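You operate a simulated robot arm through the tools that you are given. There is no shell and no other tool. Be economical: measure what you need, move in short steps, check, and stop when the job is done.

The job below is to be done with a simulated robot arm. You get a single attempt, and the scene is never put back.

Task
Set bedside panel two and the wooden lamp as the bedside card says.
Fine: socket five on, so that the lamp has mains; panel one stays as it is.

It is judged by the outcome, as a careful person would: the job done as asked, and still so three seconds after it is handed in. It fails if anything else is knocked over, pushed out of place, dropped, spilled or broken.

Robot
A 7-joint arm with a four-finger gripper, fixed in place. Base frame: the origin is at the foot of the arm, x ahead of it, y to its left, z up. Readings come in m, rad, newtons and seconds.
Its first joint turns from -1.204 to 3.002 rad. Payload 3.67 kg.
Tool frame: the origin (TCP) lies between the finger pads and is the grasp point; the fingertips stand 0.028 m ahead of it; z points along the fingers, y is the line along which they close. Largest opening 0.112 m; the body of the gripper starts 0.073 m behind the TCP.
Orientation is that of the tool frame in the base frame, as [roll, pitch, yaw] about the fixed x, y, z axes, in that order (R = Rz(yaw) Ry(pitch) Rx(roll)). With the fingers straight down and closing along the base's y, the tool's x points along the base's -x, its y along +y and its z along -z.

Tools
- The arm moves only by the tool step_arm. Its argument "commands" is a list of rows, each an object of numbers (a shift or turn left out is 0, a gripper value left out holds the last): "dx", "dy", "dz": the shift along the base's x, y, z in m; "rx", "ry", "rz": the turn, a rotation vector about the base's x, y, z in rad; "hand": the closure, from 0 (fully open) to 1 (shut). In form: [{"dx": .., "dy": .., "dz": .., "rx": .., "ry": .., "rz": .., "hand": ..}, ...]. A call has 1 to 20 rows; each row shifts and turns the commanded pose from where the row before left it. Rows are played at 5 a second. More than 0.05 m and 0.15 rad between two rows, or a gripper value outside its range, and nothing of the call is played. A pose out of reach is approached as far as the arm can. The call stops where the force on the tool passes 40 N (or 10 N more than at its start, if that is more) or the arm is blocked; 0.2 s more then pass. Each finger halts on what it meets, pressing with about 22 N; the grip force reading is that of the motor and also rises with nothing between the fingers. The clock runs only during rows and for 0.2 s after the last one: add rows that do not move to give the fingers time. It gives the time, the measured TCP pose, the force on the tool (base axes), the opening and the grip force at its end, in the units of the frame above (readings bear some noise), with the torque about the TCP (base axes, N m) and any sound that the robot's microphone picked up.
- Cameras (640 x 400 px; columns grow to the right, rows downward): "scene" is fixed at [0.0487, 0.5001, 1.4635]; the picture's right is [-0.96, -0.28, 0.00], its down [-0.10, 0.36, -0.93] and it looks along [0.26, -0.89, -0.38] (base axes); focal length 361 px, centre (320, 200). "wrist" rides on the gripper at [0.06, -0.018, -0.104] in the tool frame; the picture's right is [0.29, 0.96, 0.00], its down [-0.80, 0.24, -0.55] and it looks along [-0.53, 0.16, 0.83] (tool axes); focal length 234 px, centre (320, 200).
- grab_frame(camera): a new picture of that camera. No time passes.
- slide_trunk(by): slides the trunk up (or, below 0, down) by that many m; the arm rides with it, the base frame stays. It gives what a move gives, with no picture.
- pixel_to_xyz(camera, pixels): for up to 12 pixels [column, row] of the newest picture of that camera ("zoom" is the newest enlarged one), the place [x, y, z] in the base frame of the surface seen there, good to about 0.003 m. No time passes.
- zoom(camera, box): a new picture of the part [left, top, right, bottom] of that camera's present view, enlarged. No time passes.
- sign_off(): hands the job in; it is judged then, once.

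Keep the steps short. Do not move on a guess: measure, check each grasp and each placing, and mend mistakes. In all there are 80 turns and 54 pictures (those below and enlarged ones count). Leave the gripper open and the arm clear of the work at the hand-in unless told otherwise, and finish with a single line.

The tools are called after ">>>" as a command line: name --argument value ..., lists and objects as JSON in quotes. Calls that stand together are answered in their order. step_arm: Moves the arm, as the interface text tells. Its arguments: {"type":"object","properties":{"commands":{"type":"array","items":{"type":"object","properties":{"dx":{"type":"number"},"dy":{"type":"number"},"dz":{"type":"number"},"rx":{"type":"number"},"ry":{"type":"number"},"rz":{"type":"number"},"hand":{"type":"number"}}}}},"required":["commands"]} The other tools are called the same way: slide_trunk (by) slides the trunk up or down; grab_frame (camera) takes a picture; pixel_to_xyz (camera, pixels) gives the place of the surface under pixels of a picture; zoom (camera, box) takes an enlarged picture of a part of a camera's view; sign_off () hands the job in.

At the start:

```text
time: 0.0
eef_pos: [0.5475, -0.4889, 1.066]
orientation: [-3.141, 0.0, 3.14]
ft_force: [-0.4, 0.0, 0.9]
ft_torque: [0.02, 0.01, 0.0]
opening: 0.1118
gripper_force: 0.0
trunk travel left (down, up): [-0.475, 0.365]
```

scene: 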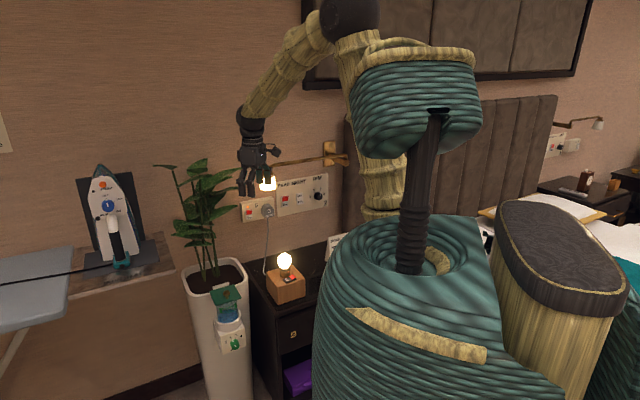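
wrist: 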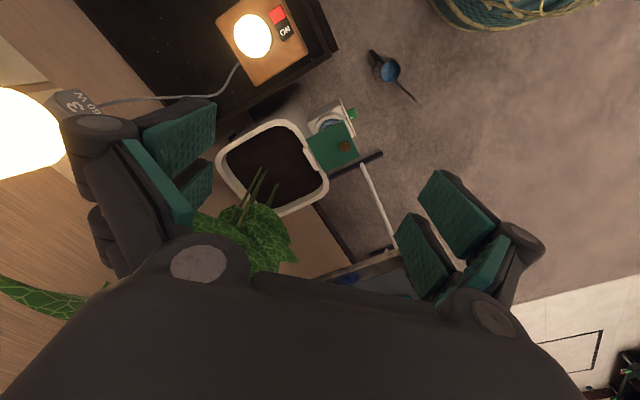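

The panel, the wooden lamp and a card sit around (290,200)–(340,250). I'll enlarge these to read them.

>>> zoom --camera "scene" --box '[230, 165, 350, 240]'

>>> zoom --camera "scene" --box '[250, 225, 370, 300]'

>>> zoom --camera "scene" --box '[520, 100, 640, 220]'

```text
5.33 times, centred on (290, 202) of scene
```

zoom: 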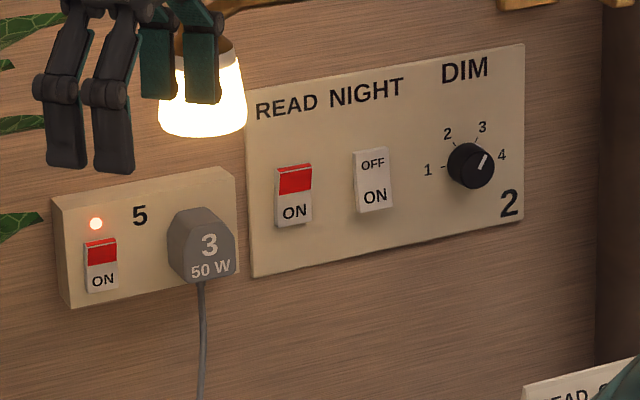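

```text
5.33 times, centred on (310, 262) of scene
```

zoom: 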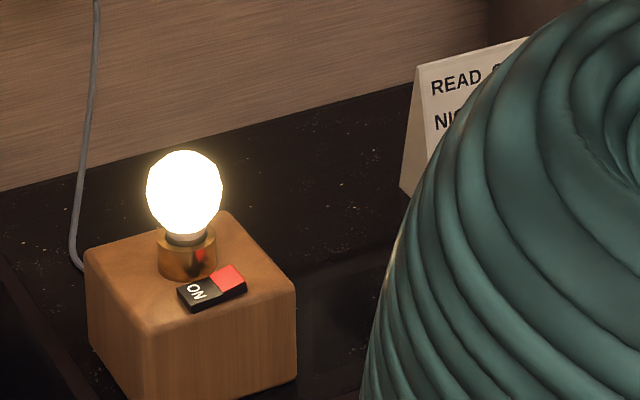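

```text
3.33 times, centred on (580, 160) of scene
```

zoom: 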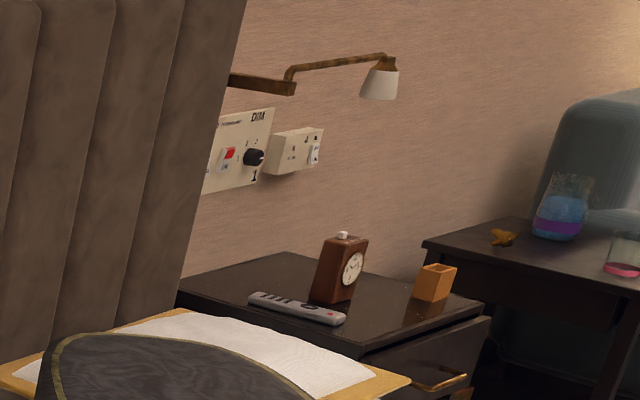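

The card is half hidden behind the trunk. I'll measure the key places first.

>>> pixel_to_xyz --camera "scene" --pixels '[[333, 240], [328, 258], [285, 204], [285, 198], [360, 198], [318, 196], [277, 210], [328, 210], [250, 214], [290, 277], [310, 290], [330, 150]]'

>>> zoom --camera "scene" --box '[300, 180, 340, 205]'

```text
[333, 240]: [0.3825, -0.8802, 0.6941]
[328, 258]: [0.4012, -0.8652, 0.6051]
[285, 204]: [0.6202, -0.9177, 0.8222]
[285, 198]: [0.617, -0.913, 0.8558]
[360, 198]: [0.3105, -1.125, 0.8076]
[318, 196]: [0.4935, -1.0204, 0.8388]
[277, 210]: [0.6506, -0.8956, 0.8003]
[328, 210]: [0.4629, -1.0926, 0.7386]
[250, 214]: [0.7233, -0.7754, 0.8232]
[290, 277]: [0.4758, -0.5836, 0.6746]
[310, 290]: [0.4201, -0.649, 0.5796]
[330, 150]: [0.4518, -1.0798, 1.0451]
```

```text
16.00 times, centred on (320, 192) of scene
```

zoom: 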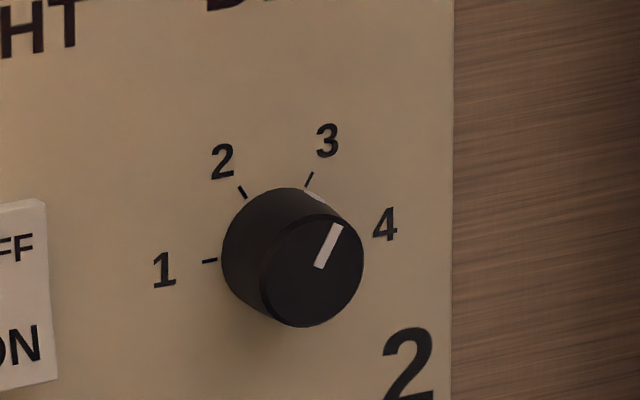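

The knob points at 3 and READ is on, NIGHT off, lamp on. Next the panel's plane and the lamp's rocker, then I'll go read the card.

>>> zoom --camera "scene" --box '[230, 165, 350, 240]'

>>> pixel_to_xyz --camera "zoom" --pixels '[[265, 240], [260, 130], [510, 70], [420, 195], [330, 245], [294, 180], [295, 212], [373, 163], [376, 196], [472, 168], [455, 150], [560, 200]]'

```text
5.33 times, centred on (290, 202) of scene
```

zoom: 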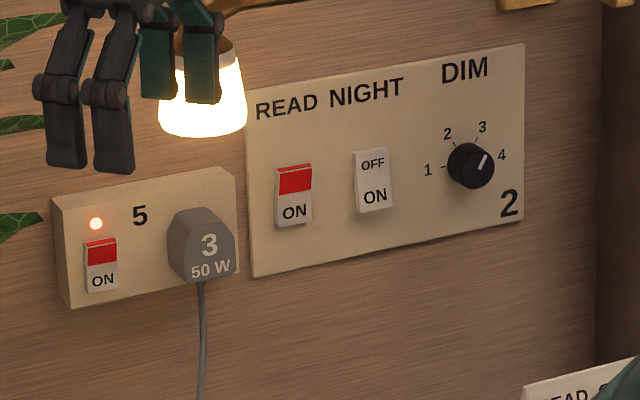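

```text
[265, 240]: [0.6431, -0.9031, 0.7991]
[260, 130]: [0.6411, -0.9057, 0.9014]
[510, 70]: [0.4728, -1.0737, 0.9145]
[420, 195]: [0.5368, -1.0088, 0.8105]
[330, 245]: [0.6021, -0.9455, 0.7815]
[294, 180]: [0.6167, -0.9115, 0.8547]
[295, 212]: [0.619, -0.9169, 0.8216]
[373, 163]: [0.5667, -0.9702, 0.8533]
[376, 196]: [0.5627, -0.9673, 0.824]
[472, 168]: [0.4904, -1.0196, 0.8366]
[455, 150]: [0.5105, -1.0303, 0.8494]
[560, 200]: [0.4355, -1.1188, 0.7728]
```

The wall's normal is (-0.707, 0.707, 0), and a switch is on when the half marked ON is pushed in. Before moving I'll measure the reading lamp's shade and arm, to keep clear of them.

>>> pixel_to_xyz --camera "wrist" --pixels '[[20, 130], [50, 150], [10, 180], [252, 35], [282, 25], [270, 15], [20, 90]]'

>>> pixel_to_xyz --camera "scene" --pixels '[[267, 186], [310, 160], [290, 164], [340, 160], [285, 261], [270, 175]]'

```text
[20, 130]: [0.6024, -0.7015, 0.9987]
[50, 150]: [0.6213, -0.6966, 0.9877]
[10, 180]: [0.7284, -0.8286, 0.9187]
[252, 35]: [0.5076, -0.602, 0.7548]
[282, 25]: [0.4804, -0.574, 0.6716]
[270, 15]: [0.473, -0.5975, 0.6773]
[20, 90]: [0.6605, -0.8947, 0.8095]
```

```text
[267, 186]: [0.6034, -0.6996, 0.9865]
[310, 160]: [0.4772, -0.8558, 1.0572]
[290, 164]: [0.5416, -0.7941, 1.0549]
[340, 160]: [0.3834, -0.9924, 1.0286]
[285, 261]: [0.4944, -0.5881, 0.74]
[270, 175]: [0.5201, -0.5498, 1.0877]
```

The lamp arm hangs at z≈1.05 along the line from (0.38,-0.99) to (0.60,-0.70). I'll move to its robot side, turning the wrist camera toward the card, half the way first.

>>> step_arm --commands '[{"dx": -0.0127, "dy": -0.0122, "dz": -0.006, "rz": -0.1457}, {"dx": -0.0127, "dy": -0.0122, "dz": -0.006, "rz": -0.1457}, {"dx": -0.0127, "dy": -0.0122, "dz": -0.006, "rz": -0.1457}, {"dx": -0.0127, "dy": -0.0122, "dz": -0.006, "rz": -0.1457}, {"dx": -0.0127, "dy": -0.0122, "dz": -0.006, "rz": -0.1457}, {"dx": -0.0127, "dy": -0.0122, "dz": -0.006, "rz": -0.1457}, {"dx": -0.0127, "dy": -0.0122, "dz": -0.006, "rz": -0.1457}]'

>>> grab_frame --camera "wrist"

```text
time: 1.6
eef_pos: [0.4593, -0.5741, 1.023]
orientation: [-3.14, -0.002, 2.12]
ft_force: [-0.6, 0.3, -0.3]
ft_torque: [0.01, -0.01, 0.0]
opening: 0.1118
gripper_force: 0.1
trunk travel left (down, up): [-0.475, 0.365]
```

```text
46 pictures are left
```

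wrist: 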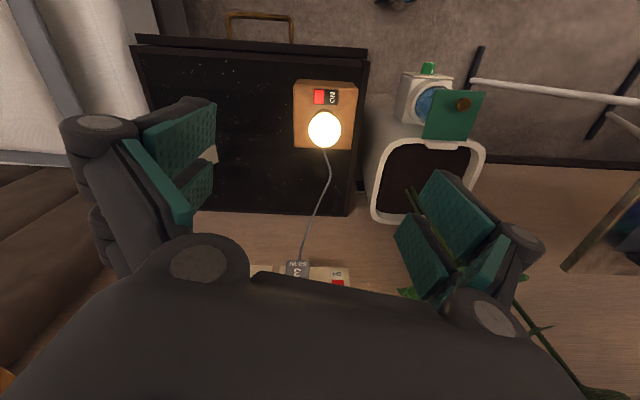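

The picture is upside down; the card peeks out behind the finger near (210,155). Continuing the same turn.

>>> step_arm --commands '[{"dx": -0.0127, "dy": -0.0122, "dz": -0.006, "rz": -0.1457}, {"dx": -0.0127, "dy": -0.0122, "dz": -0.006, "rz": -0.1457}, {"dx": -0.0127, "dy": -0.0122, "dz": -0.006, "rz": -0.1457}, {"dx": -0.0127, "dy": -0.0122, "dz": -0.006, "rz": -0.1457}]'

>>> grab_frame --camera "wrist"

```text
time: 2.6
eef_pos: [0.4082, -0.6243, 1.0007]
orientation: [3.141, 0.0, 1.537]
ft_force: [-0.4, 0.0, 0.1]
ft_torque: [0.01, 0.02, -0.01]
opening: 0.1121
gripper_force: 0.2
trunk travel left (down, up): [-0.475, 0.365]
```

```text
45 pictures are left
```

wrist: 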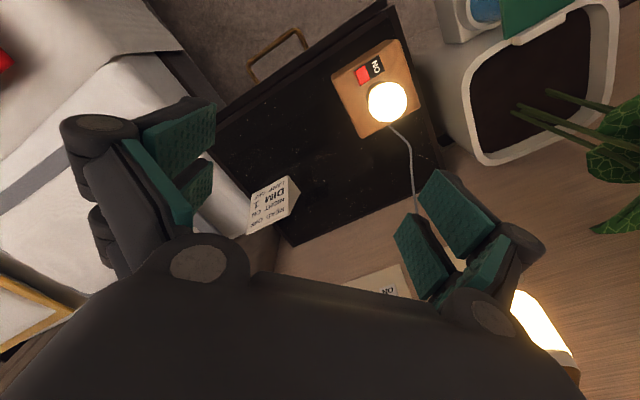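

The card is in clear view at (268,203); enlarging it.

>>> zoom --camera "wrist" --box '[236, 170, 308, 242]'

>>> pixel_to_xyz --camera "wrist" --pixels '[[268, 205], [292, 180], [249, 232], [363, 75], [377, 68], [360, 60], [402, 45], [405, 118]]'

```text
5.56 times, centred on (272, 206) of wrist
```

zoom: 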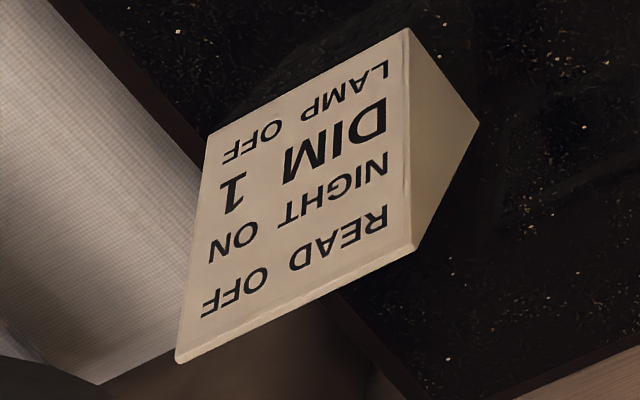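

```text
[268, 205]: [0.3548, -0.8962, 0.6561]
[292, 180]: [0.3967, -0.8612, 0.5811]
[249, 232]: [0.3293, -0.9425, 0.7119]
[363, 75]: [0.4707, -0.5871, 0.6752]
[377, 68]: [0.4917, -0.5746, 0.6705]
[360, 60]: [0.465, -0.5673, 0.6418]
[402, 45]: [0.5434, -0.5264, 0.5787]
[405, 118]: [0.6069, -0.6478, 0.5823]
```

The card says: READ OFF, NIGHT ON, DIM 1, LAMP OFF. Socket 5 is already on. I'll start with the lamp's rocker, and look at it closely.

>>> zoom --camera "wrist" --box '[325, 35, 421, 140]'

>>> pixel_to_xyz --camera "zoom" --pixels '[[206, 263], [232, 290], [246, 240], [207, 232], [280, 270], [310, 210], [280, 190], [320, 230], [120, 250], [300, 350]]'

```text
3.81 times, centred on (373, 88) of wrist
```

zoom: 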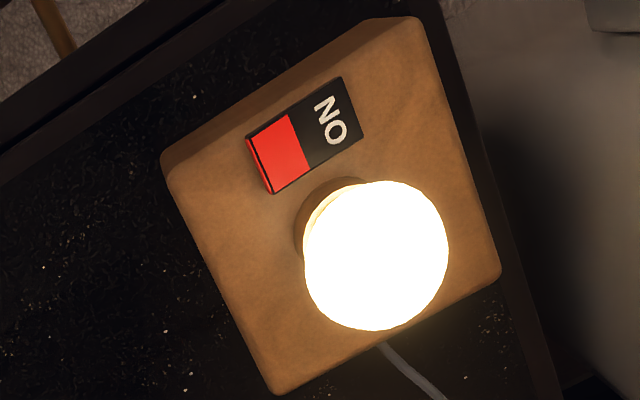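

```text
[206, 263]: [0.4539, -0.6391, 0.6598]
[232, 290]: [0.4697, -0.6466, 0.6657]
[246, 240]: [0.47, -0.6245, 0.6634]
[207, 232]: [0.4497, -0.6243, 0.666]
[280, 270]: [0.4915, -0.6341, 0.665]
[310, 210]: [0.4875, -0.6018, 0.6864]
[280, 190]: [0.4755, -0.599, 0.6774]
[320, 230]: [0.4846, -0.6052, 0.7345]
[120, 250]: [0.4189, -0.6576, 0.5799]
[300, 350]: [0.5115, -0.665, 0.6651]
```

>>> pixel_to_xyz --camera "zoom" --pixels '[[270, 160], [290, 150], [262, 142], [284, 180], [330, 120], [350, 110], [285, 118], [325, 160], [300, 148], [230, 180], [380, 60], [310, 215]]'

```text
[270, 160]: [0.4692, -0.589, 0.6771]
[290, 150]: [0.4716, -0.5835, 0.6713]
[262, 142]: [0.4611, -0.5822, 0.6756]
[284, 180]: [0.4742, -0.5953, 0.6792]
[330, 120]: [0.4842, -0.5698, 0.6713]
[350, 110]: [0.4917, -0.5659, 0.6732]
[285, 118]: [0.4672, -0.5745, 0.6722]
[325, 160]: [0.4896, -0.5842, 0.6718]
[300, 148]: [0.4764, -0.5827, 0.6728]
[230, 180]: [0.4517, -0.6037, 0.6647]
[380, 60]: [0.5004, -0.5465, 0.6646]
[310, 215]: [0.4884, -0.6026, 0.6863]
```

Measured: the lamp's red half is at about (0.468,-0.588,0.678), its long axis along (0.707,0.707), bulb centre about (0.503,-0.609,0.726), radius 0.027. I'll close the hand, turn it square to the rocker, lean it 0.3 rad away from the bulb and hover 0.1 m back along the tool axis.

>>> step_arm --commands '[{"dx": 0.0059, "dy": 0.0101, "dz": -0.01, "rz": 0.1365, "hand": 1}, {"dx": 0.0059, "dy": 0.0101, "dz": -0.02, "rz": 0.1365}, {"dx": 0.0059, "dy": 0.0101, "dz": -0.02, "rz": 0.1365}, {"dx": 0.0059, "dy": 0.0101, "dz": -0.02, "rz": 0.1365}, {"dx": 0.0059, "dy": 0.0101, "dz": -0.02, "rz": 0.1365}, {"dx": 0.0059, "dy": 0.0101, "dz": -0.02, "rz": 0.1365}, {"rx": -0.0707, "ry": -0.0707, "dz": -0.02}, {"rx": -0.0707, "ry": -0.0707, "dz": -0.02}, {"rx": -0.0707, "ry": -0.0707, "dz": -0.02}, {"dz": -0.027}, {}]'

>>> grab_frame --camera "wrist"

>>> zoom --camera "scene" --box '[220, 190, 370, 310]'

```text
time: 5.0
eef_pos: [0.4429, -0.5618, 0.8039]
orientation: [3.141, 0.301, 2.355]
ft_force: [0.2, -0.1, -0.1]
ft_torque: [-0.04, -0.01, 0.01]
opening: 0.0003
gripper_force: 22.2
trunk travel left (down, up): [-0.475, 0.365]
```

```text
42 pictures are left
```

wrist: 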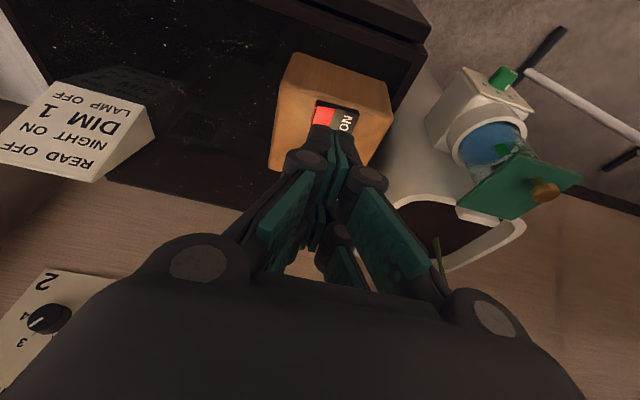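

```text
3.33 times, centred on (295, 250) of scene
```

zoom: 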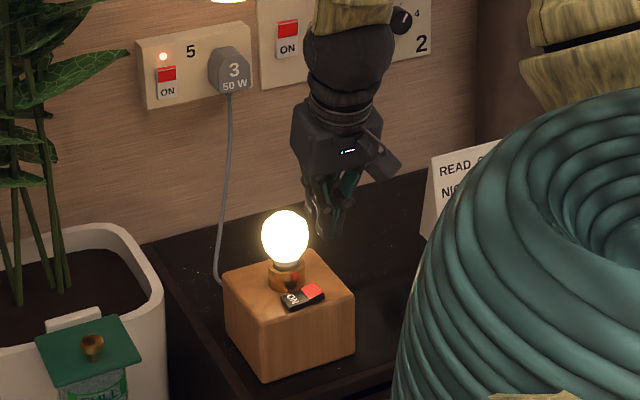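

The tip is where expected, about 0.1 m short of the red half and clear of the bulb. Coming down along the tool axis to just above it.

>>> step_arm --commands '[{"dx": 0.0048, "dy": -0.005, "dz": -0.021}, {"dx": 0.0048, "dy": -0.005, "dz": -0.021}, {"dx": 0.0048, "dy": -0.005, "dz": -0.021}, {"dx": 0.0048, "dy": -0.005, "dz": -0.019}, {}]'

>>> zoom --camera "scene" --box '[260, 235, 320, 285]'

>>> zoom --camera "wrist" --box '[260, 40, 400, 160]'

```text
time: 6.2
eef_pos: [0.4616, -0.5822, 0.7217]
orientation: [-3.141, 0.3, 2.357]
ft_force: [-1.2, -0.3, -0.8]
ft_torque: [-0.03, 0.0, -0.02]
opening: 0.0002
gripper_force: 22.6
trunk travel left (down, up): [-0.475, 0.365]
```

```text
8.00 times, centred on (290, 260) of scene
```

zoom: 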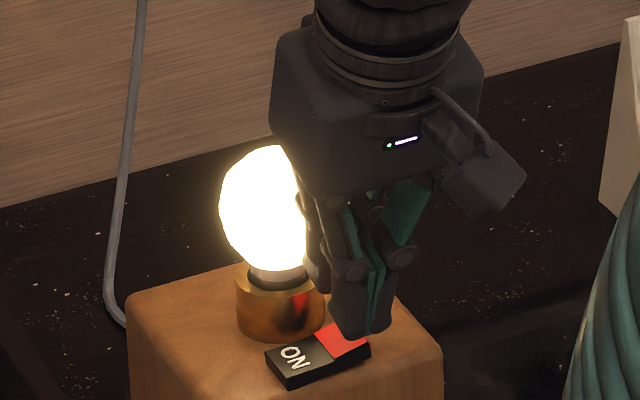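

```text
3.33 times, centred on (330, 100) of wrist
```

zoom: 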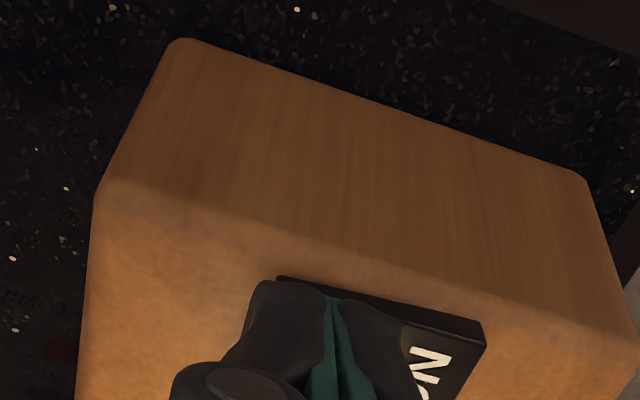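

The tip stands over the red half, clear of the bulb; I'll shift 4 mm further to the outer end and press down in small steps.

>>> step_arm --commands '[{"dx": -0.003, "dy": -0.003}, {"dx": 0.0011, "dy": -0.0011, "dz": -0.005}, {"dx": 0.0011, "dy": -0.0011, "dz": -0.005}, {"dz": -0.003}, {"dz": -0.002}, {"dz": -0.002}, {"dz": -0.002}]'

>>> zoom --camera "scene" --box '[260, 235, 320, 285]'

```text
time: 7.8
eef_pos: [0.4606, -0.5873, 0.7069]
orientation: [3.139, 0.307, 2.357]
ft_force: [-11.6, 4.4, 32.6]
ft_torque: [-0.41, -0.71, -0.05]
opening: 0.0
gripper_force: 22.1
trunk travel left (down, up): [-0.475, 0.365]
stopped in row 7: the force on the tool passed its limit at 43 N (the readings are from after the stop); the commanded pose is now the measured one
```

```text
8.00 times, centred on (290, 260) of scene
```

zoom: 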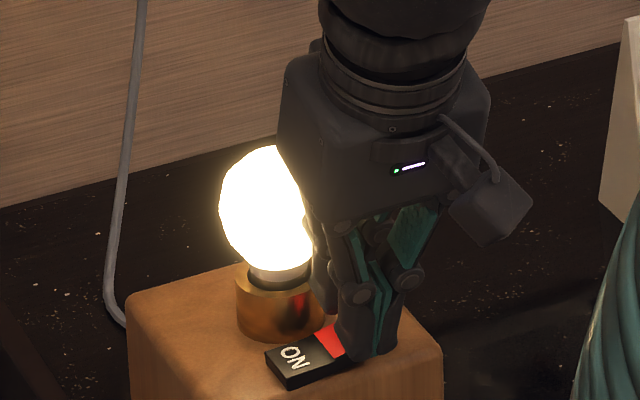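

The force came at 43 N but the switch didn't turn. The torque puts the contact about 0.03 m toward the bulb: the rear prong is meeting the brass collar. Backing off at once and looking at the fingers.

>>> step_arm --commands '[{"dx": -0.004, "dy": 0.004, "dz": 0.01}, {"dx": -0.006, "dy": 0.006, "dz": 0.03}, {"dx": -0.006, "dy": 0.006, "dz": 0.04}, {"dx": -0.006, "dy": 0.006, "dz": 0.03}]'

>>> zoom --camera "scene" --box '[260, 220, 330, 290]'

>>> grab_frame --camera "wrist"

```text
time: 8.8
eef_pos: [0.438, -0.5653, 0.8139]
orientation: [3.141, 0.305, 2.356]
ft_force: [-0.2, -0.5, -0.6]
ft_torque: [0.0, 0.0, -0.04]
opening: 0.0
gripper_force: 22.0
trunk travel left (down, up): [-0.475, 0.365]
```

```text
5.71 times, centred on (295, 255) of scene
```

zoom: 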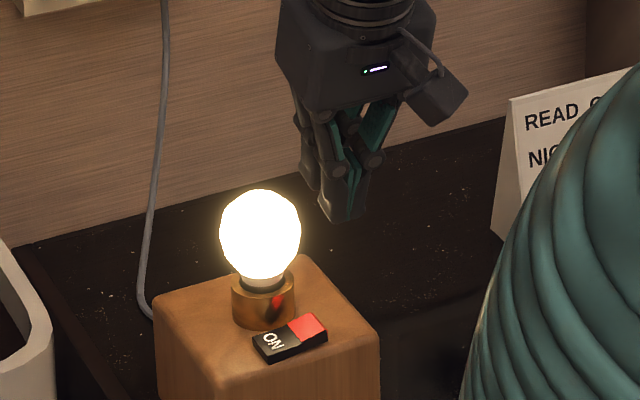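

```text
36 pictures are left
```

wrist: 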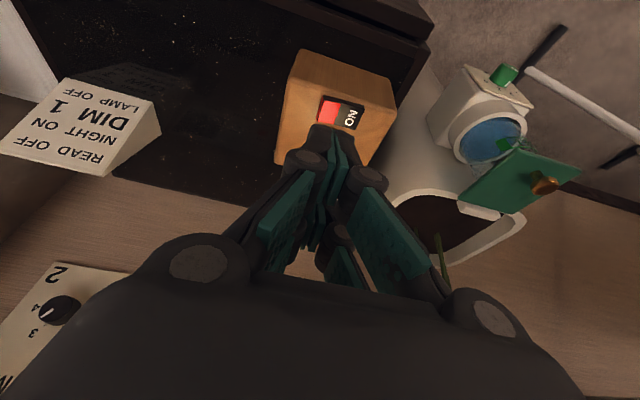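

Lamp unharmed and unmoved. The hand has a front and a rear prong on each finger; measuring where they are.

>>> pixel_to_xyz --camera "zoom" --pixels '[[336, 214], [355, 212], [345, 195], [308, 186], [305, 165], [326, 165], [372, 160], [260, 290], [262, 325], [316, 326], [272, 343]]'

>>> pixel_to_xyz --camera "wrist" --pixels '[[322, 135], [305, 160], [336, 160], [370, 178], [333, 205], [340, 232], [322, 245], [312, 235]]'

```text
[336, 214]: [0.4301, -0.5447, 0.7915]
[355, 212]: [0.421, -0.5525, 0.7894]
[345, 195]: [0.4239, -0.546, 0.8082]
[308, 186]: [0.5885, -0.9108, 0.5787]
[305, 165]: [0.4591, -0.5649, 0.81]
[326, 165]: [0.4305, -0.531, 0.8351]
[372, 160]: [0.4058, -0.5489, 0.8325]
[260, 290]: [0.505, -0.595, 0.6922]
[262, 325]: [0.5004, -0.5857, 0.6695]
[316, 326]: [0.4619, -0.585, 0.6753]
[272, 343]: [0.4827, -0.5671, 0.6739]
```

```text
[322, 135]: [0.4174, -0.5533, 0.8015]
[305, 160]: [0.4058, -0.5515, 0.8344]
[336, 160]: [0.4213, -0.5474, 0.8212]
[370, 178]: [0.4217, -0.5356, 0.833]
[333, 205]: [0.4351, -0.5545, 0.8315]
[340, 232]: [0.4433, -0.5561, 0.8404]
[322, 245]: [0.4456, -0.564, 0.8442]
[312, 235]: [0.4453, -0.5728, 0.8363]
```

The two prong pairs span ±0.027 m across the tool's x. I'll turn the hand a quarter so the long side runs along the rocker, off its red end, and lean it 0.5 rad away from the bulb.

>>> step_arm --commands '[{"rx": 0.1061, "ry": 0.1061, "dz": 0.02}, {"rx": 0.1061, "ry": 0.1061, "dz": 0.01}, {"rz": 0.1428, "dx": -0.003}, {"rz": 0.1428, "dx": -0.003}, {"rz": 0.1428, "dx": -0.003}, {"rz": 0.1428, "dx": -0.003}, {"rz": 0.1428, "dx": -0.003}, {"rz": 0.1428, "dx": -0.003}, {"rz": 0.1428, "dx": -0.003}, {"rz": 0.1428, "dx": -0.003, "dy": 0.002}, {"rz": 0.1428, "dy": 0.002}, {"rz": 0.1428}, {"rz": 0.1428}, {"rx": -0.0884, "ry": -0.0884}, {"rx": -0.0884, "ry": -0.0884}, {"rx": -0.0884, "ry": -0.0884}, {"rx": -0.0884, "ry": -0.0884}, {}]'

>>> zoom --camera "scene" --box '[250, 210, 340, 290]'

```text
time: 12.6
eef_pos: [0.417, -0.5633, 0.8437]
orientation: [-2.646, 0.005, -2.355]
ft_force: [0.8, 0.0, -0.1]
ft_torque: [-0.01, -0.01, 0.02]
opening: 0.0
gripper_force: 22.1
trunk travel left (down, up): [-0.475, 0.365]
```

```text
5.00 times, centred on (295, 250) of scene
```

zoom: 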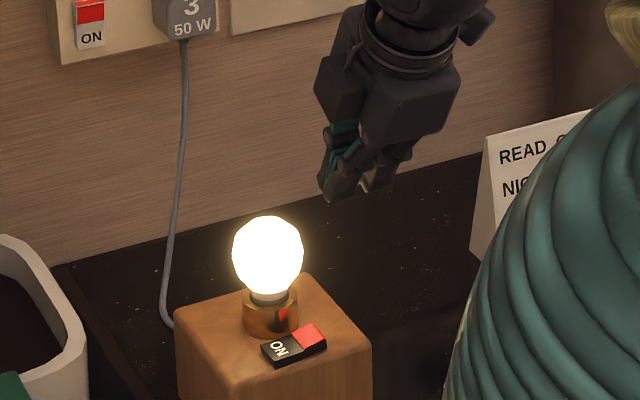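

>>> pixel_to_xyz --camera "zoom" --pixels '[[332, 195], [345, 198], [326, 185], [350, 180], [330, 150], [368, 188], [392, 170], [312, 332], [298, 345], [321, 335]]'

```text
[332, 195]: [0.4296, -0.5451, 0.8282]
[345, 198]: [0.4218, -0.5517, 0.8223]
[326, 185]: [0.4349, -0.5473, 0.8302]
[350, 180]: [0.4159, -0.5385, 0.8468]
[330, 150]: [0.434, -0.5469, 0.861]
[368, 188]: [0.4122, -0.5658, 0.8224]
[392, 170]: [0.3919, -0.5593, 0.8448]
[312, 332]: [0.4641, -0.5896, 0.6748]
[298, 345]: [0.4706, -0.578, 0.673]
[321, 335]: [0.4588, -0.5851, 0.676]
```

The near prong spans s≈-0.080 to -0.093 along the rocker; the red half spans -0.089 to -0.073. I'll shift 3 mm, go down and stop about 1 cm short along the tool axis.

>>> step_arm --commands '[{"dy": 0.0025, "dz": -0.025}, {"dy": 0.0024, "dz": -0.0237}, {"dx": 0.00745, "dy": -0.00745, "dz": -0.0192}, {"dx": 0.00745, "dy": -0.00745, "dz": -0.0192}, {"dx": 0.00745, "dy": -0.00745, "dz": -0.0192}, {"dx": 0.00745, "dy": -0.00745, "dz": -0.0192}, {}]'

>>> zoom --camera "scene" --box '[260, 235, 320, 285]'

```text
time: 14.2
eef_pos: [0.4502, -0.59, 0.7187]
orientation: [-2.642, 0.004, -2.354]
ft_force: [0.2, 1.2, 0.1]
ft_torque: [-0.03, -0.01, 0.0]
opening: 0.0002
gripper_force: 21.1
out of reach, approached as far as the arm can: row 1
trunk travel left (down, up): [-0.475, 0.365]
```

```text
8.00 times, centred on (290, 260) of scene
```

zoom: 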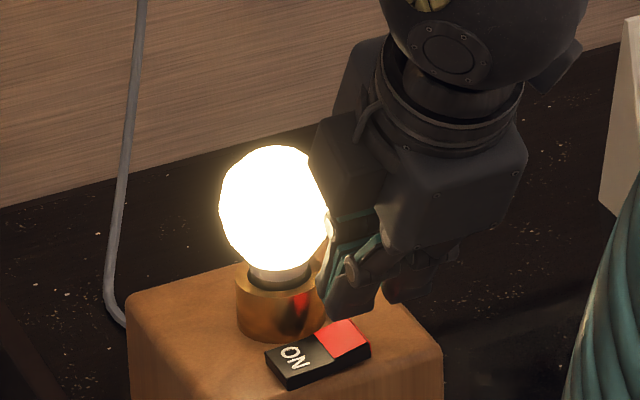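

The tip is over the red half, bulb not touched. I'll ease 3 mm away from the bulb and press straight down in small steps.

>>> step_arm --commands '[{"dx": -0.002, "dy": 0.002, "dz": -0.003}, {"dz": -0.004}, {"dz": -0.003}, {"dz": -0.002}, {"dz": -0.002}, {"dz": -0.002}, {"dz": -0.002}, {"dz": -0.002}]'

>>> zoom --camera "scene" --box '[260, 235, 320, 285]'

```text
time: 16.0
eef_pos: [0.4472, -0.5885, 0.6978]
orientation: [-2.64, 0.003, -2.354]
ft_force: [-1.0, -1.9, 14.6]
ft_torque: [0.19, -0.26, -0.01]
opening: 0.0
gripper_force: 22.2
trunk travel left (down, up): [-0.475, 0.365]
```

```text
8.00 times, centred on (290, 260) of scene
```

zoom: 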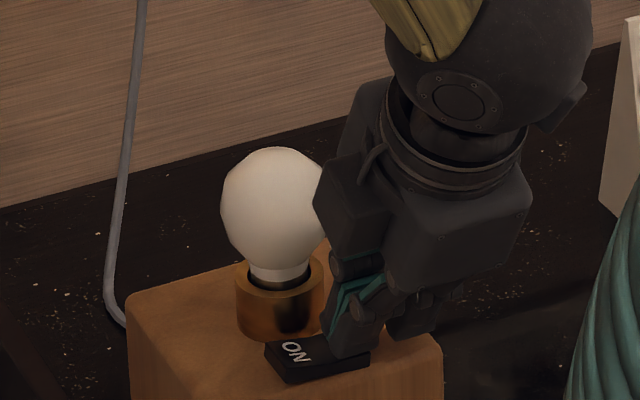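

The wooden lamp is off. Backing out along the tool axis and then up.

>>> step_arm --commands '[{"dx": -0.004, "dy": 0.004, "dz": 0.015}, {"dx": -0.01, "dy": 0.01, "dz": 0.025}, {"dx": -0.01, "dy": 0.01, "dz": 0.025}, {"dx": -0.01, "dy": 0.01, "dz": 0.03}, {"dz": 0.035}, {"dz": 0.035}]'

>>> step_arm --commands '[{"dx": 0.005, "dy": -0.0243, "rx": -0.0951, "ry": -0.0951}, {"dx": 0.005, "dy": -0.0243, "rx": -0.0951, "ry": -0.0951}, {"dx": 0.005, "dy": -0.0243, "rx": -0.0951, "ry": -0.0951}, {"dx": 0.005, "dy": -0.0243, "rx": -0.0951, "ry": -0.0951}, {"dx": 0.005, "dy": -0.0243, "rx": -0.0951, "ry": -0.0951}, {"dx": 0.005, "dy": -0.0243, "rx": -0.0951, "ry": -0.0951}, {"dx": 0.005, "dy": -0.0243, "rx": -0.0951, "ry": -0.0951}, {"dx": 0.005, "dy": -0.0243, "rx": -0.0951, "ry": -0.0951}, {}]'

>>> grab_frame --camera "scene"

```text
time: 17.4
eef_pos: [0.4183, -0.5599, 0.8642]
orientation: [-2.645, 0.005, -2.354]
ft_force: [-0.3, 0.0, 0.3]
ft_torque: [0.01, -0.02, 0.0]
opening: 0.0
gripper_force: 22.7
out of reach, approached as far as the arm can: row 4
trunk travel left (down, up): [-0.475, 0.365]
```

```text
time: 19.4
eef_pos: [0.4623, -0.7579, 0.8634]
orientation: [-1.563, 0.0, -2.351]
ft_force: [-0.4, -0.4, 0.0]
ft_torque: [0.03, -0.02, -0.01]
opening: 0.0001
gripper_force: 22.2
out of reach, approached as far as the arm can: row 1
trunk travel left (down, up): [-0.475, 0.365]
```

```text
32 pictures are left
```

scene: 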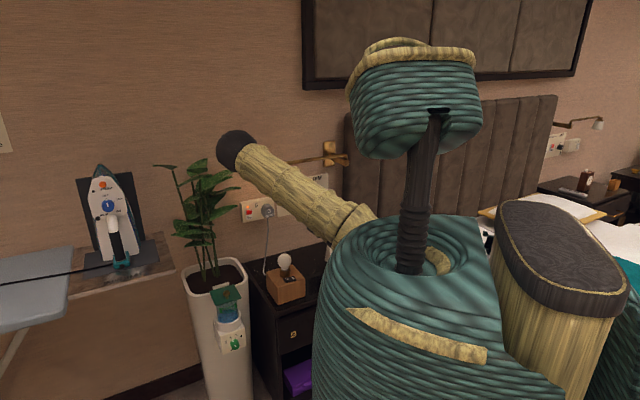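

The reading lamp's glow is hidden and the forearm elbow is at (237,150); checking it's clear of the shade, and what the wrist camera sees.

>>> pixel_to_xyz --camera "scene" --pixels '[[237, 150], [260, 160], [300, 190], [340, 220], [250, 175], [310, 160]]'

>>> grab_frame --camera "wrist"

```text
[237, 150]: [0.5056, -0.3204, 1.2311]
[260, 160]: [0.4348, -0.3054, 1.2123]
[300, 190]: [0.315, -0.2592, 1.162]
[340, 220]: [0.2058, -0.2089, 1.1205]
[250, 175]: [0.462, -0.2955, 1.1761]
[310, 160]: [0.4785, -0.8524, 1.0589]
```

```text
31 pictures are left
```

wrist: 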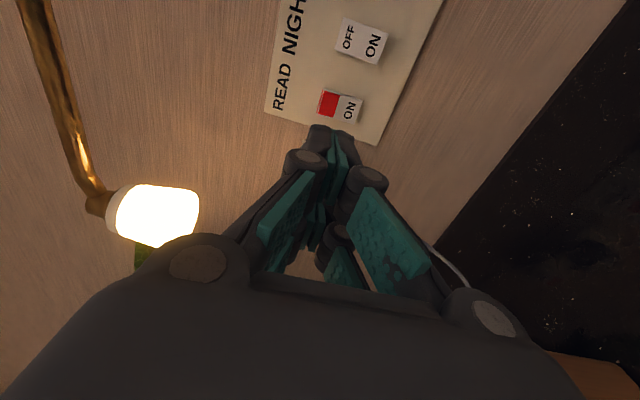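

The wrist camera sees READ and NIGHT (sideways; up is left). Measuring both rockers from here.

>>> pixel_to_xyz --camera "wrist" --pixels '[[327, 103], [322, 112], [338, 104], [349, 110], [358, 113], [348, 37], [373, 45], [361, 42], [340, 40], [384, 52], [380, 125], [145, 215]]'

```text
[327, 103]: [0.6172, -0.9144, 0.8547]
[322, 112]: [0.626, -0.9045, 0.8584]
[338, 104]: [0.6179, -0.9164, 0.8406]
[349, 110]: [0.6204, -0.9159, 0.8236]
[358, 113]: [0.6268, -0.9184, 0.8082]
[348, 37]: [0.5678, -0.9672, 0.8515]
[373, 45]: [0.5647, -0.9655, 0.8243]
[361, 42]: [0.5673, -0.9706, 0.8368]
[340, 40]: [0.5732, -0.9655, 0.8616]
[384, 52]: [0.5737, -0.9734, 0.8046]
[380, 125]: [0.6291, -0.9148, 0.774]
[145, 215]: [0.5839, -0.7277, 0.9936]
```

Aligned with READ (s=-0.209). Advancing to 2 cm short of its upper (OFF/red) half at z≈0.857.

>>> step_arm --commands '[{"dx": 0.024, "dy": -0.024, "dz": -0.002}, {"dx": 0.024, "dy": -0.024, "dz": -0.002}, {"dx": 0.024, "dy": -0.024, "dz": -0.002}, {"dx": 0.024, "dy": -0.024}, {"dx": 0.024, "dy": -0.024}, {}]'

>>> grab_frame --camera "wrist"

```text
time: 20.8
eef_pos: [0.5837, -0.8793, 0.8577]
orientation: [-1.567, 0.001, -2.351]
ft_force: [-0.8, 0.7, 0.8]
ft_torque: [-0.01, 0.03, -0.02]
opening: 0.0
gripper_force: 22.3
trunk travel left (down, up): [-0.475, 0.365]
```

```text
30 pictures are left
```

wrist: 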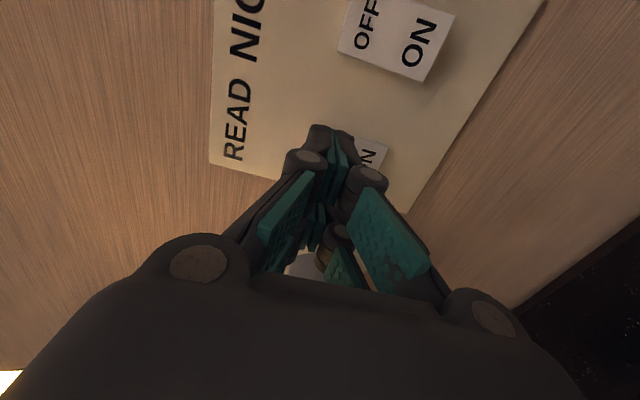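

A pale thing shows through the gap at (303,268), likely the plug/socket box beside the panel. Checking how close it is.

>>> pixel_to_xyz --camera "wrist" --pixels '[[303, 268], [292, 268], [312, 258], [320, 262], [322, 132], [340, 150], [366, 155]]'

```text
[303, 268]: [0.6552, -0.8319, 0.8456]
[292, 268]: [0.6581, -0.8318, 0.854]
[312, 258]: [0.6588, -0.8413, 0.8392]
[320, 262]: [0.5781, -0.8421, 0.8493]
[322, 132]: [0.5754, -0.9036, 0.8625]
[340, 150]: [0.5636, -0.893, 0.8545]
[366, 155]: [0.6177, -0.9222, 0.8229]
```

The plug's nearest side is 5 cm off the fingers. I'll still shift 8 mm toward the panel's middle and press READ's upper half.

>>> step_arm --commands '[{"dx": -0.0057, "dy": -0.0057}, {"dx": 0.006, "dy": -0.006}, {"dx": 0.004, "dy": -0.004}, {"dx": 0.003, "dy": -0.003}, {"dx": 0.002, "dy": -0.002}, {"dx": 0.002, "dy": -0.002}, {"dx": 0.002, "dy": -0.002}, {"dx": 0.002, "dy": -0.002}]'

>>> grab_frame --camera "wrist"

```text
time: 22.7
eef_pos: [0.5956, -0.9034, 0.8554]
orientation: [-1.568, 0.001, -2.351]
ft_force: [-9.3, 14.9, 5.4]
ft_torque: [0.01, 0.01, 0.08]
opening: 0.0003
gripper_force: 22.1
trunk travel left (down, up): [-0.475, 0.365]
stopped in row 8: the force on the tool passed its limit at 42 N (the readings are from after the stop); the commanded pose is now the measured one
```

```text
29 pictures are left
```

wrist: 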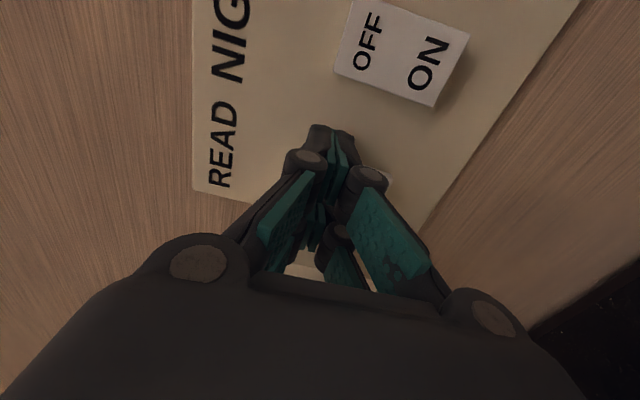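

The light got dimmer. Backing off 6 cm to check READ.

>>> step_arm --commands '[{"dx": -0.015, "dy": 0.015}, {"dx": -0.02, "dy": 0.02}, {"dx": -0.02, "dy": 0.02}, {}]'

>>> grab_frame --camera "wrist"

```text
time: 23.7
eef_pos: [0.542, -0.8506, 0.8543]
orientation: [-1.57, 0.0, -2.352]
ft_force: [-0.5, 0.4, 0.6]
ft_torque: [-0.01, -0.04, 0.0]
opening: 0.0
gripper_force: 21.9
trunk travel left (down, up): [-0.475, 0.365]
```

```text
28 pictures are left
```

wrist: 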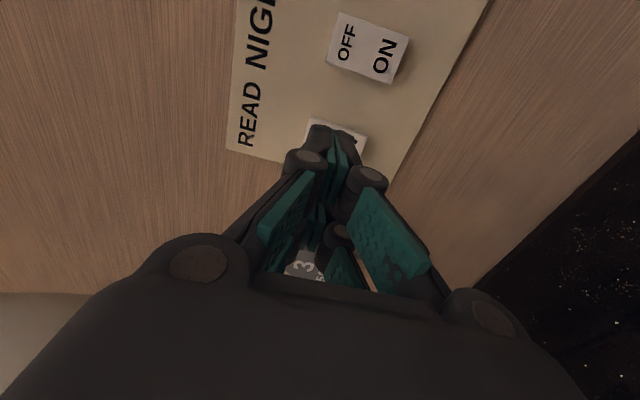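

READ is off (no red, lamp dark). Moving across to NIGHT's lower (ON) half at s=-0.287, z≈0.820.

>>> step_arm --commands '[{"dx": -0.0162, "dy": -0.0162, "dz": -0.012}, {"dx": -0.0162, "dy": -0.0162, "dz": -0.012}, {"dx": -0.0162, "dy": -0.0162, "dz": -0.01}, {"dx": 0.018, "dy": -0.018}, {"dx": 0.016, "dy": -0.016}, {}]'

>>> grab_frame --camera "wrist"

```text
time: 25.1
eef_pos: [0.5282, -0.9316, 0.821]
orientation: [-1.572, 0.0, -2.351]
ft_force: [1.0, -0.1, 0.2]
ft_torque: [-0.03, -0.02, -0.02]
opening: 0.0
gripper_force: 22.1
trunk travel left (down, up): [-0.475, 0.365]
```

```text
27 pictures are left
```

wrist: 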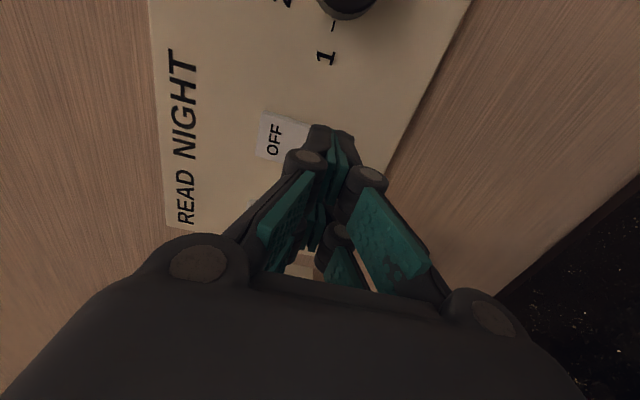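

Lined up with NIGHT's ON half, knob well clear. Pressing.

>>> step_arm --commands '[{"dx": 0.006, "dy": -0.006}, {"dx": 0.006, "dy": -0.006}, {"dx": 0.004, "dy": -0.004}, {"dx": 0.002, "dy": -0.002}, {"dx": 0.002, "dy": -0.002}, {"dx": 0.002, "dy": -0.002}, {"dx": 0.002, "dy": -0.002}]'

>>> step_arm --commands '[{"dx": -0.015, "dy": 0.015}, {"dx": -0.025, "dy": 0.025}, {"dx": -0.03, "dy": 0.03}, {"dx": -0.03, "dy": 0.03}, {}]'

>>> grab_frame --camera "wrist"

```text
time: 26.6
eef_pos: [0.547, -0.953, 0.82]
orientation: [-1.573, 0.0, -2.353]
ft_force: [-10.4, 19.2, 4.3]
ft_torque: [-0.21, -0.14, 0.08]
opening: 0.0001
gripper_force: 22.2
trunk travel left (down, up): [-0.475, 0.365]
stopped in row 7: the force on the tool passed its limit at 47 N (the readings are from after the stop); the commanded pose is now the measured one
```

```text
time: 27.8
eef_pos: [0.4475, -0.8542, 0.8171]
orientation: [-1.575, 0.0, -2.355]
ft_force: [-0.2, -0.5, 0.4]
ft_torque: [-0.02, -0.03, 0.01]
opening: 0.0
gripper_force: 22.2
trunk travel left (down, up): [-0.475, 0.365]
```

```text
26 pictures are left
```

wrist: 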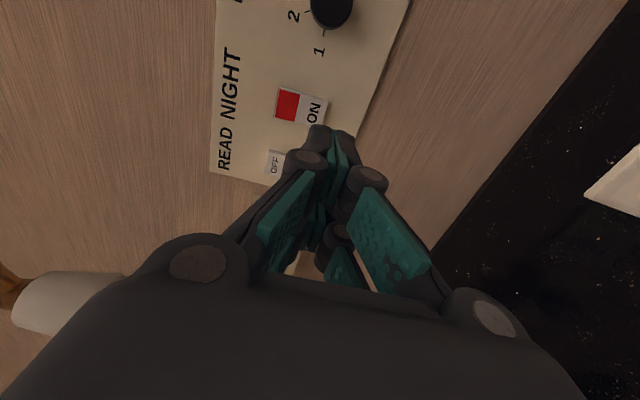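

NIGHT is on (red shows, ON half in). Now the knob: I'll turn the hand a quarter back so there's room to turn 120°, half-open it, and line up with the knob at s≈-0.374, z≈0.837.

>>> step_arm --commands '[{"dx": -0.00557, "dy": -0.00557, "dz": 0.002, "rx": 0.101, "ry": -0.101, "hand": 0.5}, {"dx": -0.00557, "dy": -0.00557, "dz": 0.002, "rx": 0.101, "ry": -0.101}, {"dx": -0.00557, "dy": -0.00557, "dz": 0.002, "rx": 0.101, "ry": -0.101}, {"dx": -0.00557, "dy": -0.00557, "dz": 0.002, "rx": 0.101, "ry": -0.101}, {"dx": -0.00557, "dy": -0.00557, "dz": 0.002, "rx": 0.101, "ry": -0.101}, {"dx": -0.00557, "dy": -0.00557, "dz": 0.002, "rx": 0.101, "ry": -0.101}, {"dx": -0.00557, "dy": -0.00557, "dz": 0.002, "rx": 0.101, "ry": -0.101}, {"dx": -0.00557, "dy": -0.00557, "dz": 0.002, "rx": 0.101, "ry": -0.101}, {"dx": -0.00557, "dy": -0.00557, "dz": 0.002, "rx": 0.101, "ry": -0.101}, {"dx": -0.00557, "dy": -0.00557, "dz": 0.002, "rx": 0.101, "ry": -0.101}, {"dx": -0.00557, "dy": -0.00557, "dz": 0.0, "rx": 0.101, "ry": -0.101}, {}]'

>>> grab_frame --camera "wrist"

```text
time: 30.4
eef_pos: [0.388, -0.9154, 0.8376]
orientation: [1.065, 1.567, 0.284]
ft_force: [0.5, -0.3, 0.5]
ft_torque: [0.02, 0.03, -0.02]
opening: 0.0559
gripper_force: 0.1
trunk travel left (down, up): [-0.475, 0.365]
```

```text
25 pictures are left
```

wrist: 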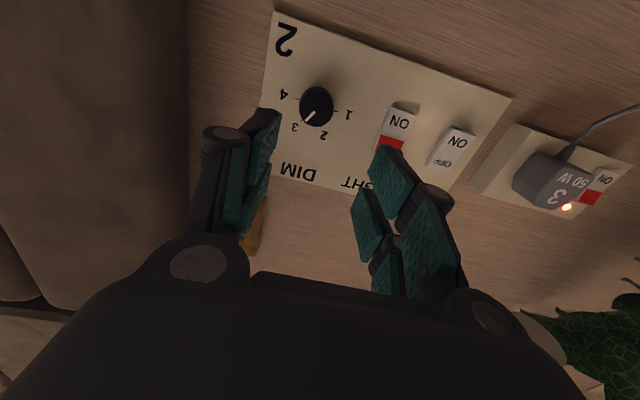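

All switches read right, and the socket's lamp glows. Enlarging the knob and measuring it.

>>> zoom --camera "wrist" --box '[266, 70, 366, 150]'

>>> pixel_to_xyz --camera "wrist" --pixels '[[316, 108], [316, 114], [303, 116], [330, 100], [319, 92], [336, 109], [293, 97], [300, 122], [324, 127], [280, 30], [265, 125], [375, 185]]'

```text
5.00 times, centred on (316, 110) of wrist
```

zoom: 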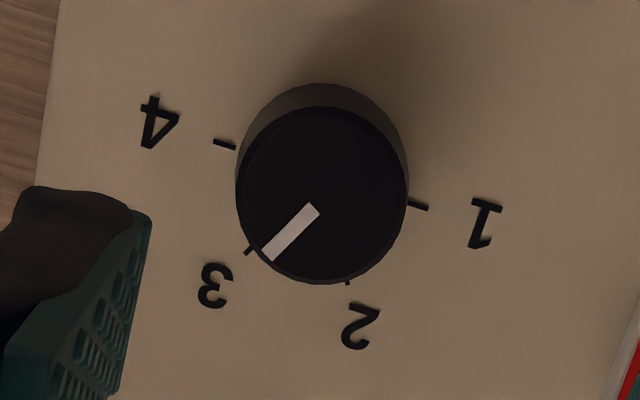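

```text
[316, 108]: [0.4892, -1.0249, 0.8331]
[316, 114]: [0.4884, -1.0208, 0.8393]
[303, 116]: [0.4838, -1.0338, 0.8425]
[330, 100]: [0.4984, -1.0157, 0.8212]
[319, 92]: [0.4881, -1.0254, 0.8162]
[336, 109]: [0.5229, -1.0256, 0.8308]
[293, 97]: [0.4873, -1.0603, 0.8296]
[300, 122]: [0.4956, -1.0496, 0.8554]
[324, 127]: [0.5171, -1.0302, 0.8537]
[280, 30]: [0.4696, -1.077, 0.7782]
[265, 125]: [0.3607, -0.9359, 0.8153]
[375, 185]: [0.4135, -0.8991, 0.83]
```

Ticks are 60° apart; the pointer is at 3, knob centre s=-0.379, z=0.832, front face w=1.070, radius ≈0.016. Advancing with the hand half open around it.

>>> step_arm --commands '[{"dx": 0.0161, "dy": -0.0178, "dz": -0.0011}, {"dx": 0.0161, "dy": -0.0178, "dz": -0.0011}, {"dx": 0.0161, "dy": -0.0178, "dz": -0.0011}, {"dx": 0.0161, "dy": -0.0178, "dz": -0.0011}, {"dx": 0.008, "dy": -0.0095, "dz": -0.0011}, {}]'

>>> grab_frame --camera "wrist"

>>> zoom --camera "scene" --box '[240, 150, 380, 260]'

```text
time: 31.8
eef_pos: [0.4583, -0.9985, 0.8293]
orientation: [1.447, 1.567, 0.664]
ft_force: [1.1, 1.1, 0.5]
ft_torque: [-0.03, 0.01, 0.03]
opening: 0.0559
gripper_force: 0.1
trunk travel left (down, up): [-0.475, 0.365]
```

```text
23 pictures are left
```

wrist: 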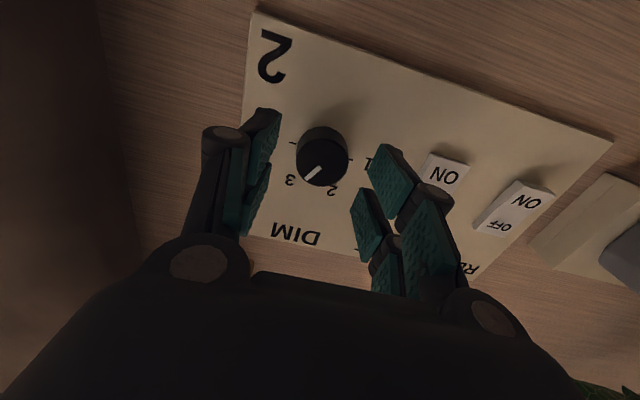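

```text
3.64 times, centred on (310, 205) of scene
```

zoom: 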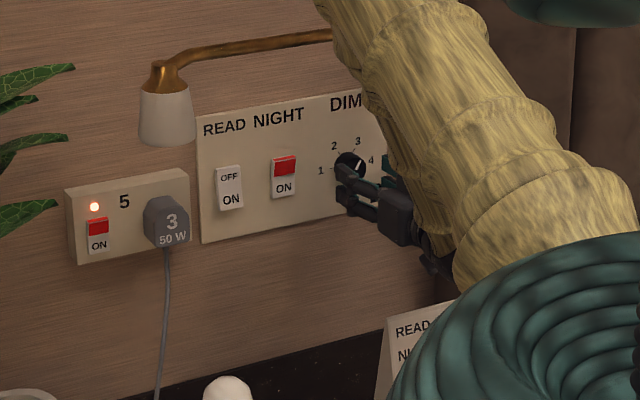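

Knob is centred between the pads. Advancing 2.8 cm so the pads cover it, then closing.

>>> step_arm --commands '[{"dx": 0.0075, "dy": -0.006, "dz": 0.001}, {"dx": 0.0065, "dy": -0.0065, "dz": 0.001}, {"dx": 0.0065, "dy": -0.0065}, {}]'

>>> step_arm --commands '[{"hand": 0.65}, {"hand": 0.8}, {"hand": 1}, {}]'

>>> grab_frame --camera "wrist"

```text
time: 32.8
eef_pos: [0.4792, -1.0143, 0.8337]
orientation: [0.692, 1.57, -0.091]
ft_force: [-0.2, 0.3, 0.1]
ft_torque: [0.01, -0.01, 0.02]
opening: 0.0559
gripper_force: 0.1
trunk travel left (down, up): [-0.475, 0.365]
```

```text
time: 33.8
eef_pos: [0.4805, -1.0157, 0.8339]
orientation: [0.974, 1.569, 0.192]
ft_force: [2.8, 4.1, -3.1]
ft_torque: [0.08, 0.09, 0.15]
opening: 0.0348
gripper_force: 44.9
trunk travel left (down, up): [-0.475, 0.365]
```

```text
21 pictures are left
```

wrist: 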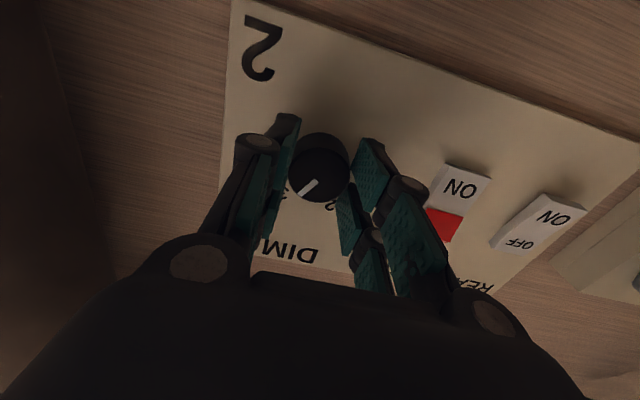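

Firm on the knob: opening 0.035, grip 45 N, little side force. Turning it anticlockwise (about the wall's outward normal), first 1.05 rad.

>>> step_arm --commands '[{"rx": -0.0742, "ry": 0.0742}, {"rx": -0.0742, "ry": 0.0742}, {"rx": -0.0742, "ry": 0.0742}, {"rx": -0.0742, "ry": 0.0742}, {"rx": -0.0742, "ry": 0.0742}, {"rx": -0.0742, "ry": 0.0742}, {"rx": -0.0742, "ry": 0.0742}, {"rx": -0.0742, "ry": 0.0742}, {"rx": -0.0742, "ry": 0.0742}, {"rx": -0.0742, "ry": 0.0742}, {}]'

>>> grab_frame --camera "wrist"

```text
time: 36.2
eef_pos: [0.4803, -1.0154, 0.8331]
orientation: [-1.574, 0.521, -2.354]
ft_force: [-1.1, 4.8, -3.5]
ft_torque: [0.16, 0.17, 0.08]
opening: 0.0347
gripper_force: 45.2
trunk travel left (down, up): [-0.475, 0.365]
```

```text
20 pictures are left
```

wrist: 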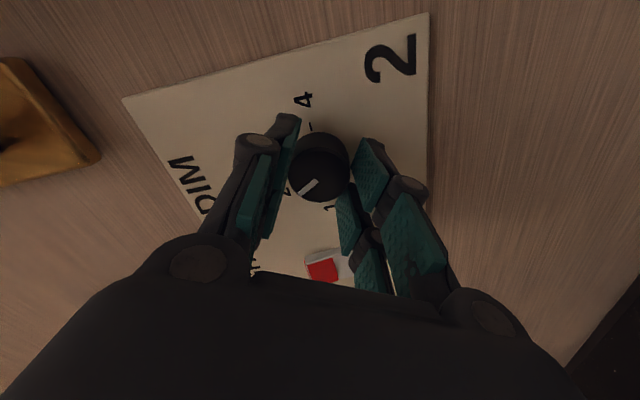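

The knob turns with the hand and is now at 2. Turning the other 60°.

>>> step_arm --commands '[{"rx": -0.0742, "ry": 0.0742}, {"rx": -0.0742, "ry": 0.0742}, {"rx": -0.0742, "ry": 0.0742}, {"rx": -0.0742, "ry": 0.0742}, {"rx": -0.0742, "ry": 0.0742}, {"rx": -0.0742, "ry": 0.0742}, {"rx": -0.0742, "ry": 0.0742}, {"rx": -0.0742, "ry": 0.0742}, {"rx": -0.0742, "ry": 0.0742}, {"rx": -0.0742, "ry": 0.0742}, {}]'

>>> grab_frame --camera "wrist"

```text
time: 38.6
eef_pos: [0.4792, -1.0154, 0.8351]
orientation: [-1.576, -0.527, -2.356]
ft_force: [5.6, -15.9, 8.7]
ft_torque: [-0.24, -0.26, -0.07]
opening: 0.0347
gripper_force: 45.1
trunk travel left (down, up): [-0.475, 0.365]
```

```text
19 pictures are left
```

wrist: 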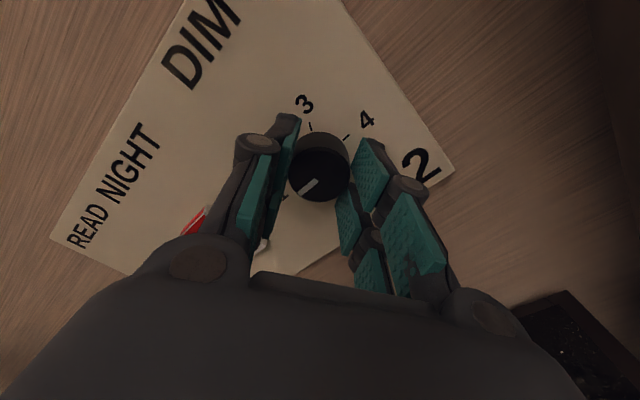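

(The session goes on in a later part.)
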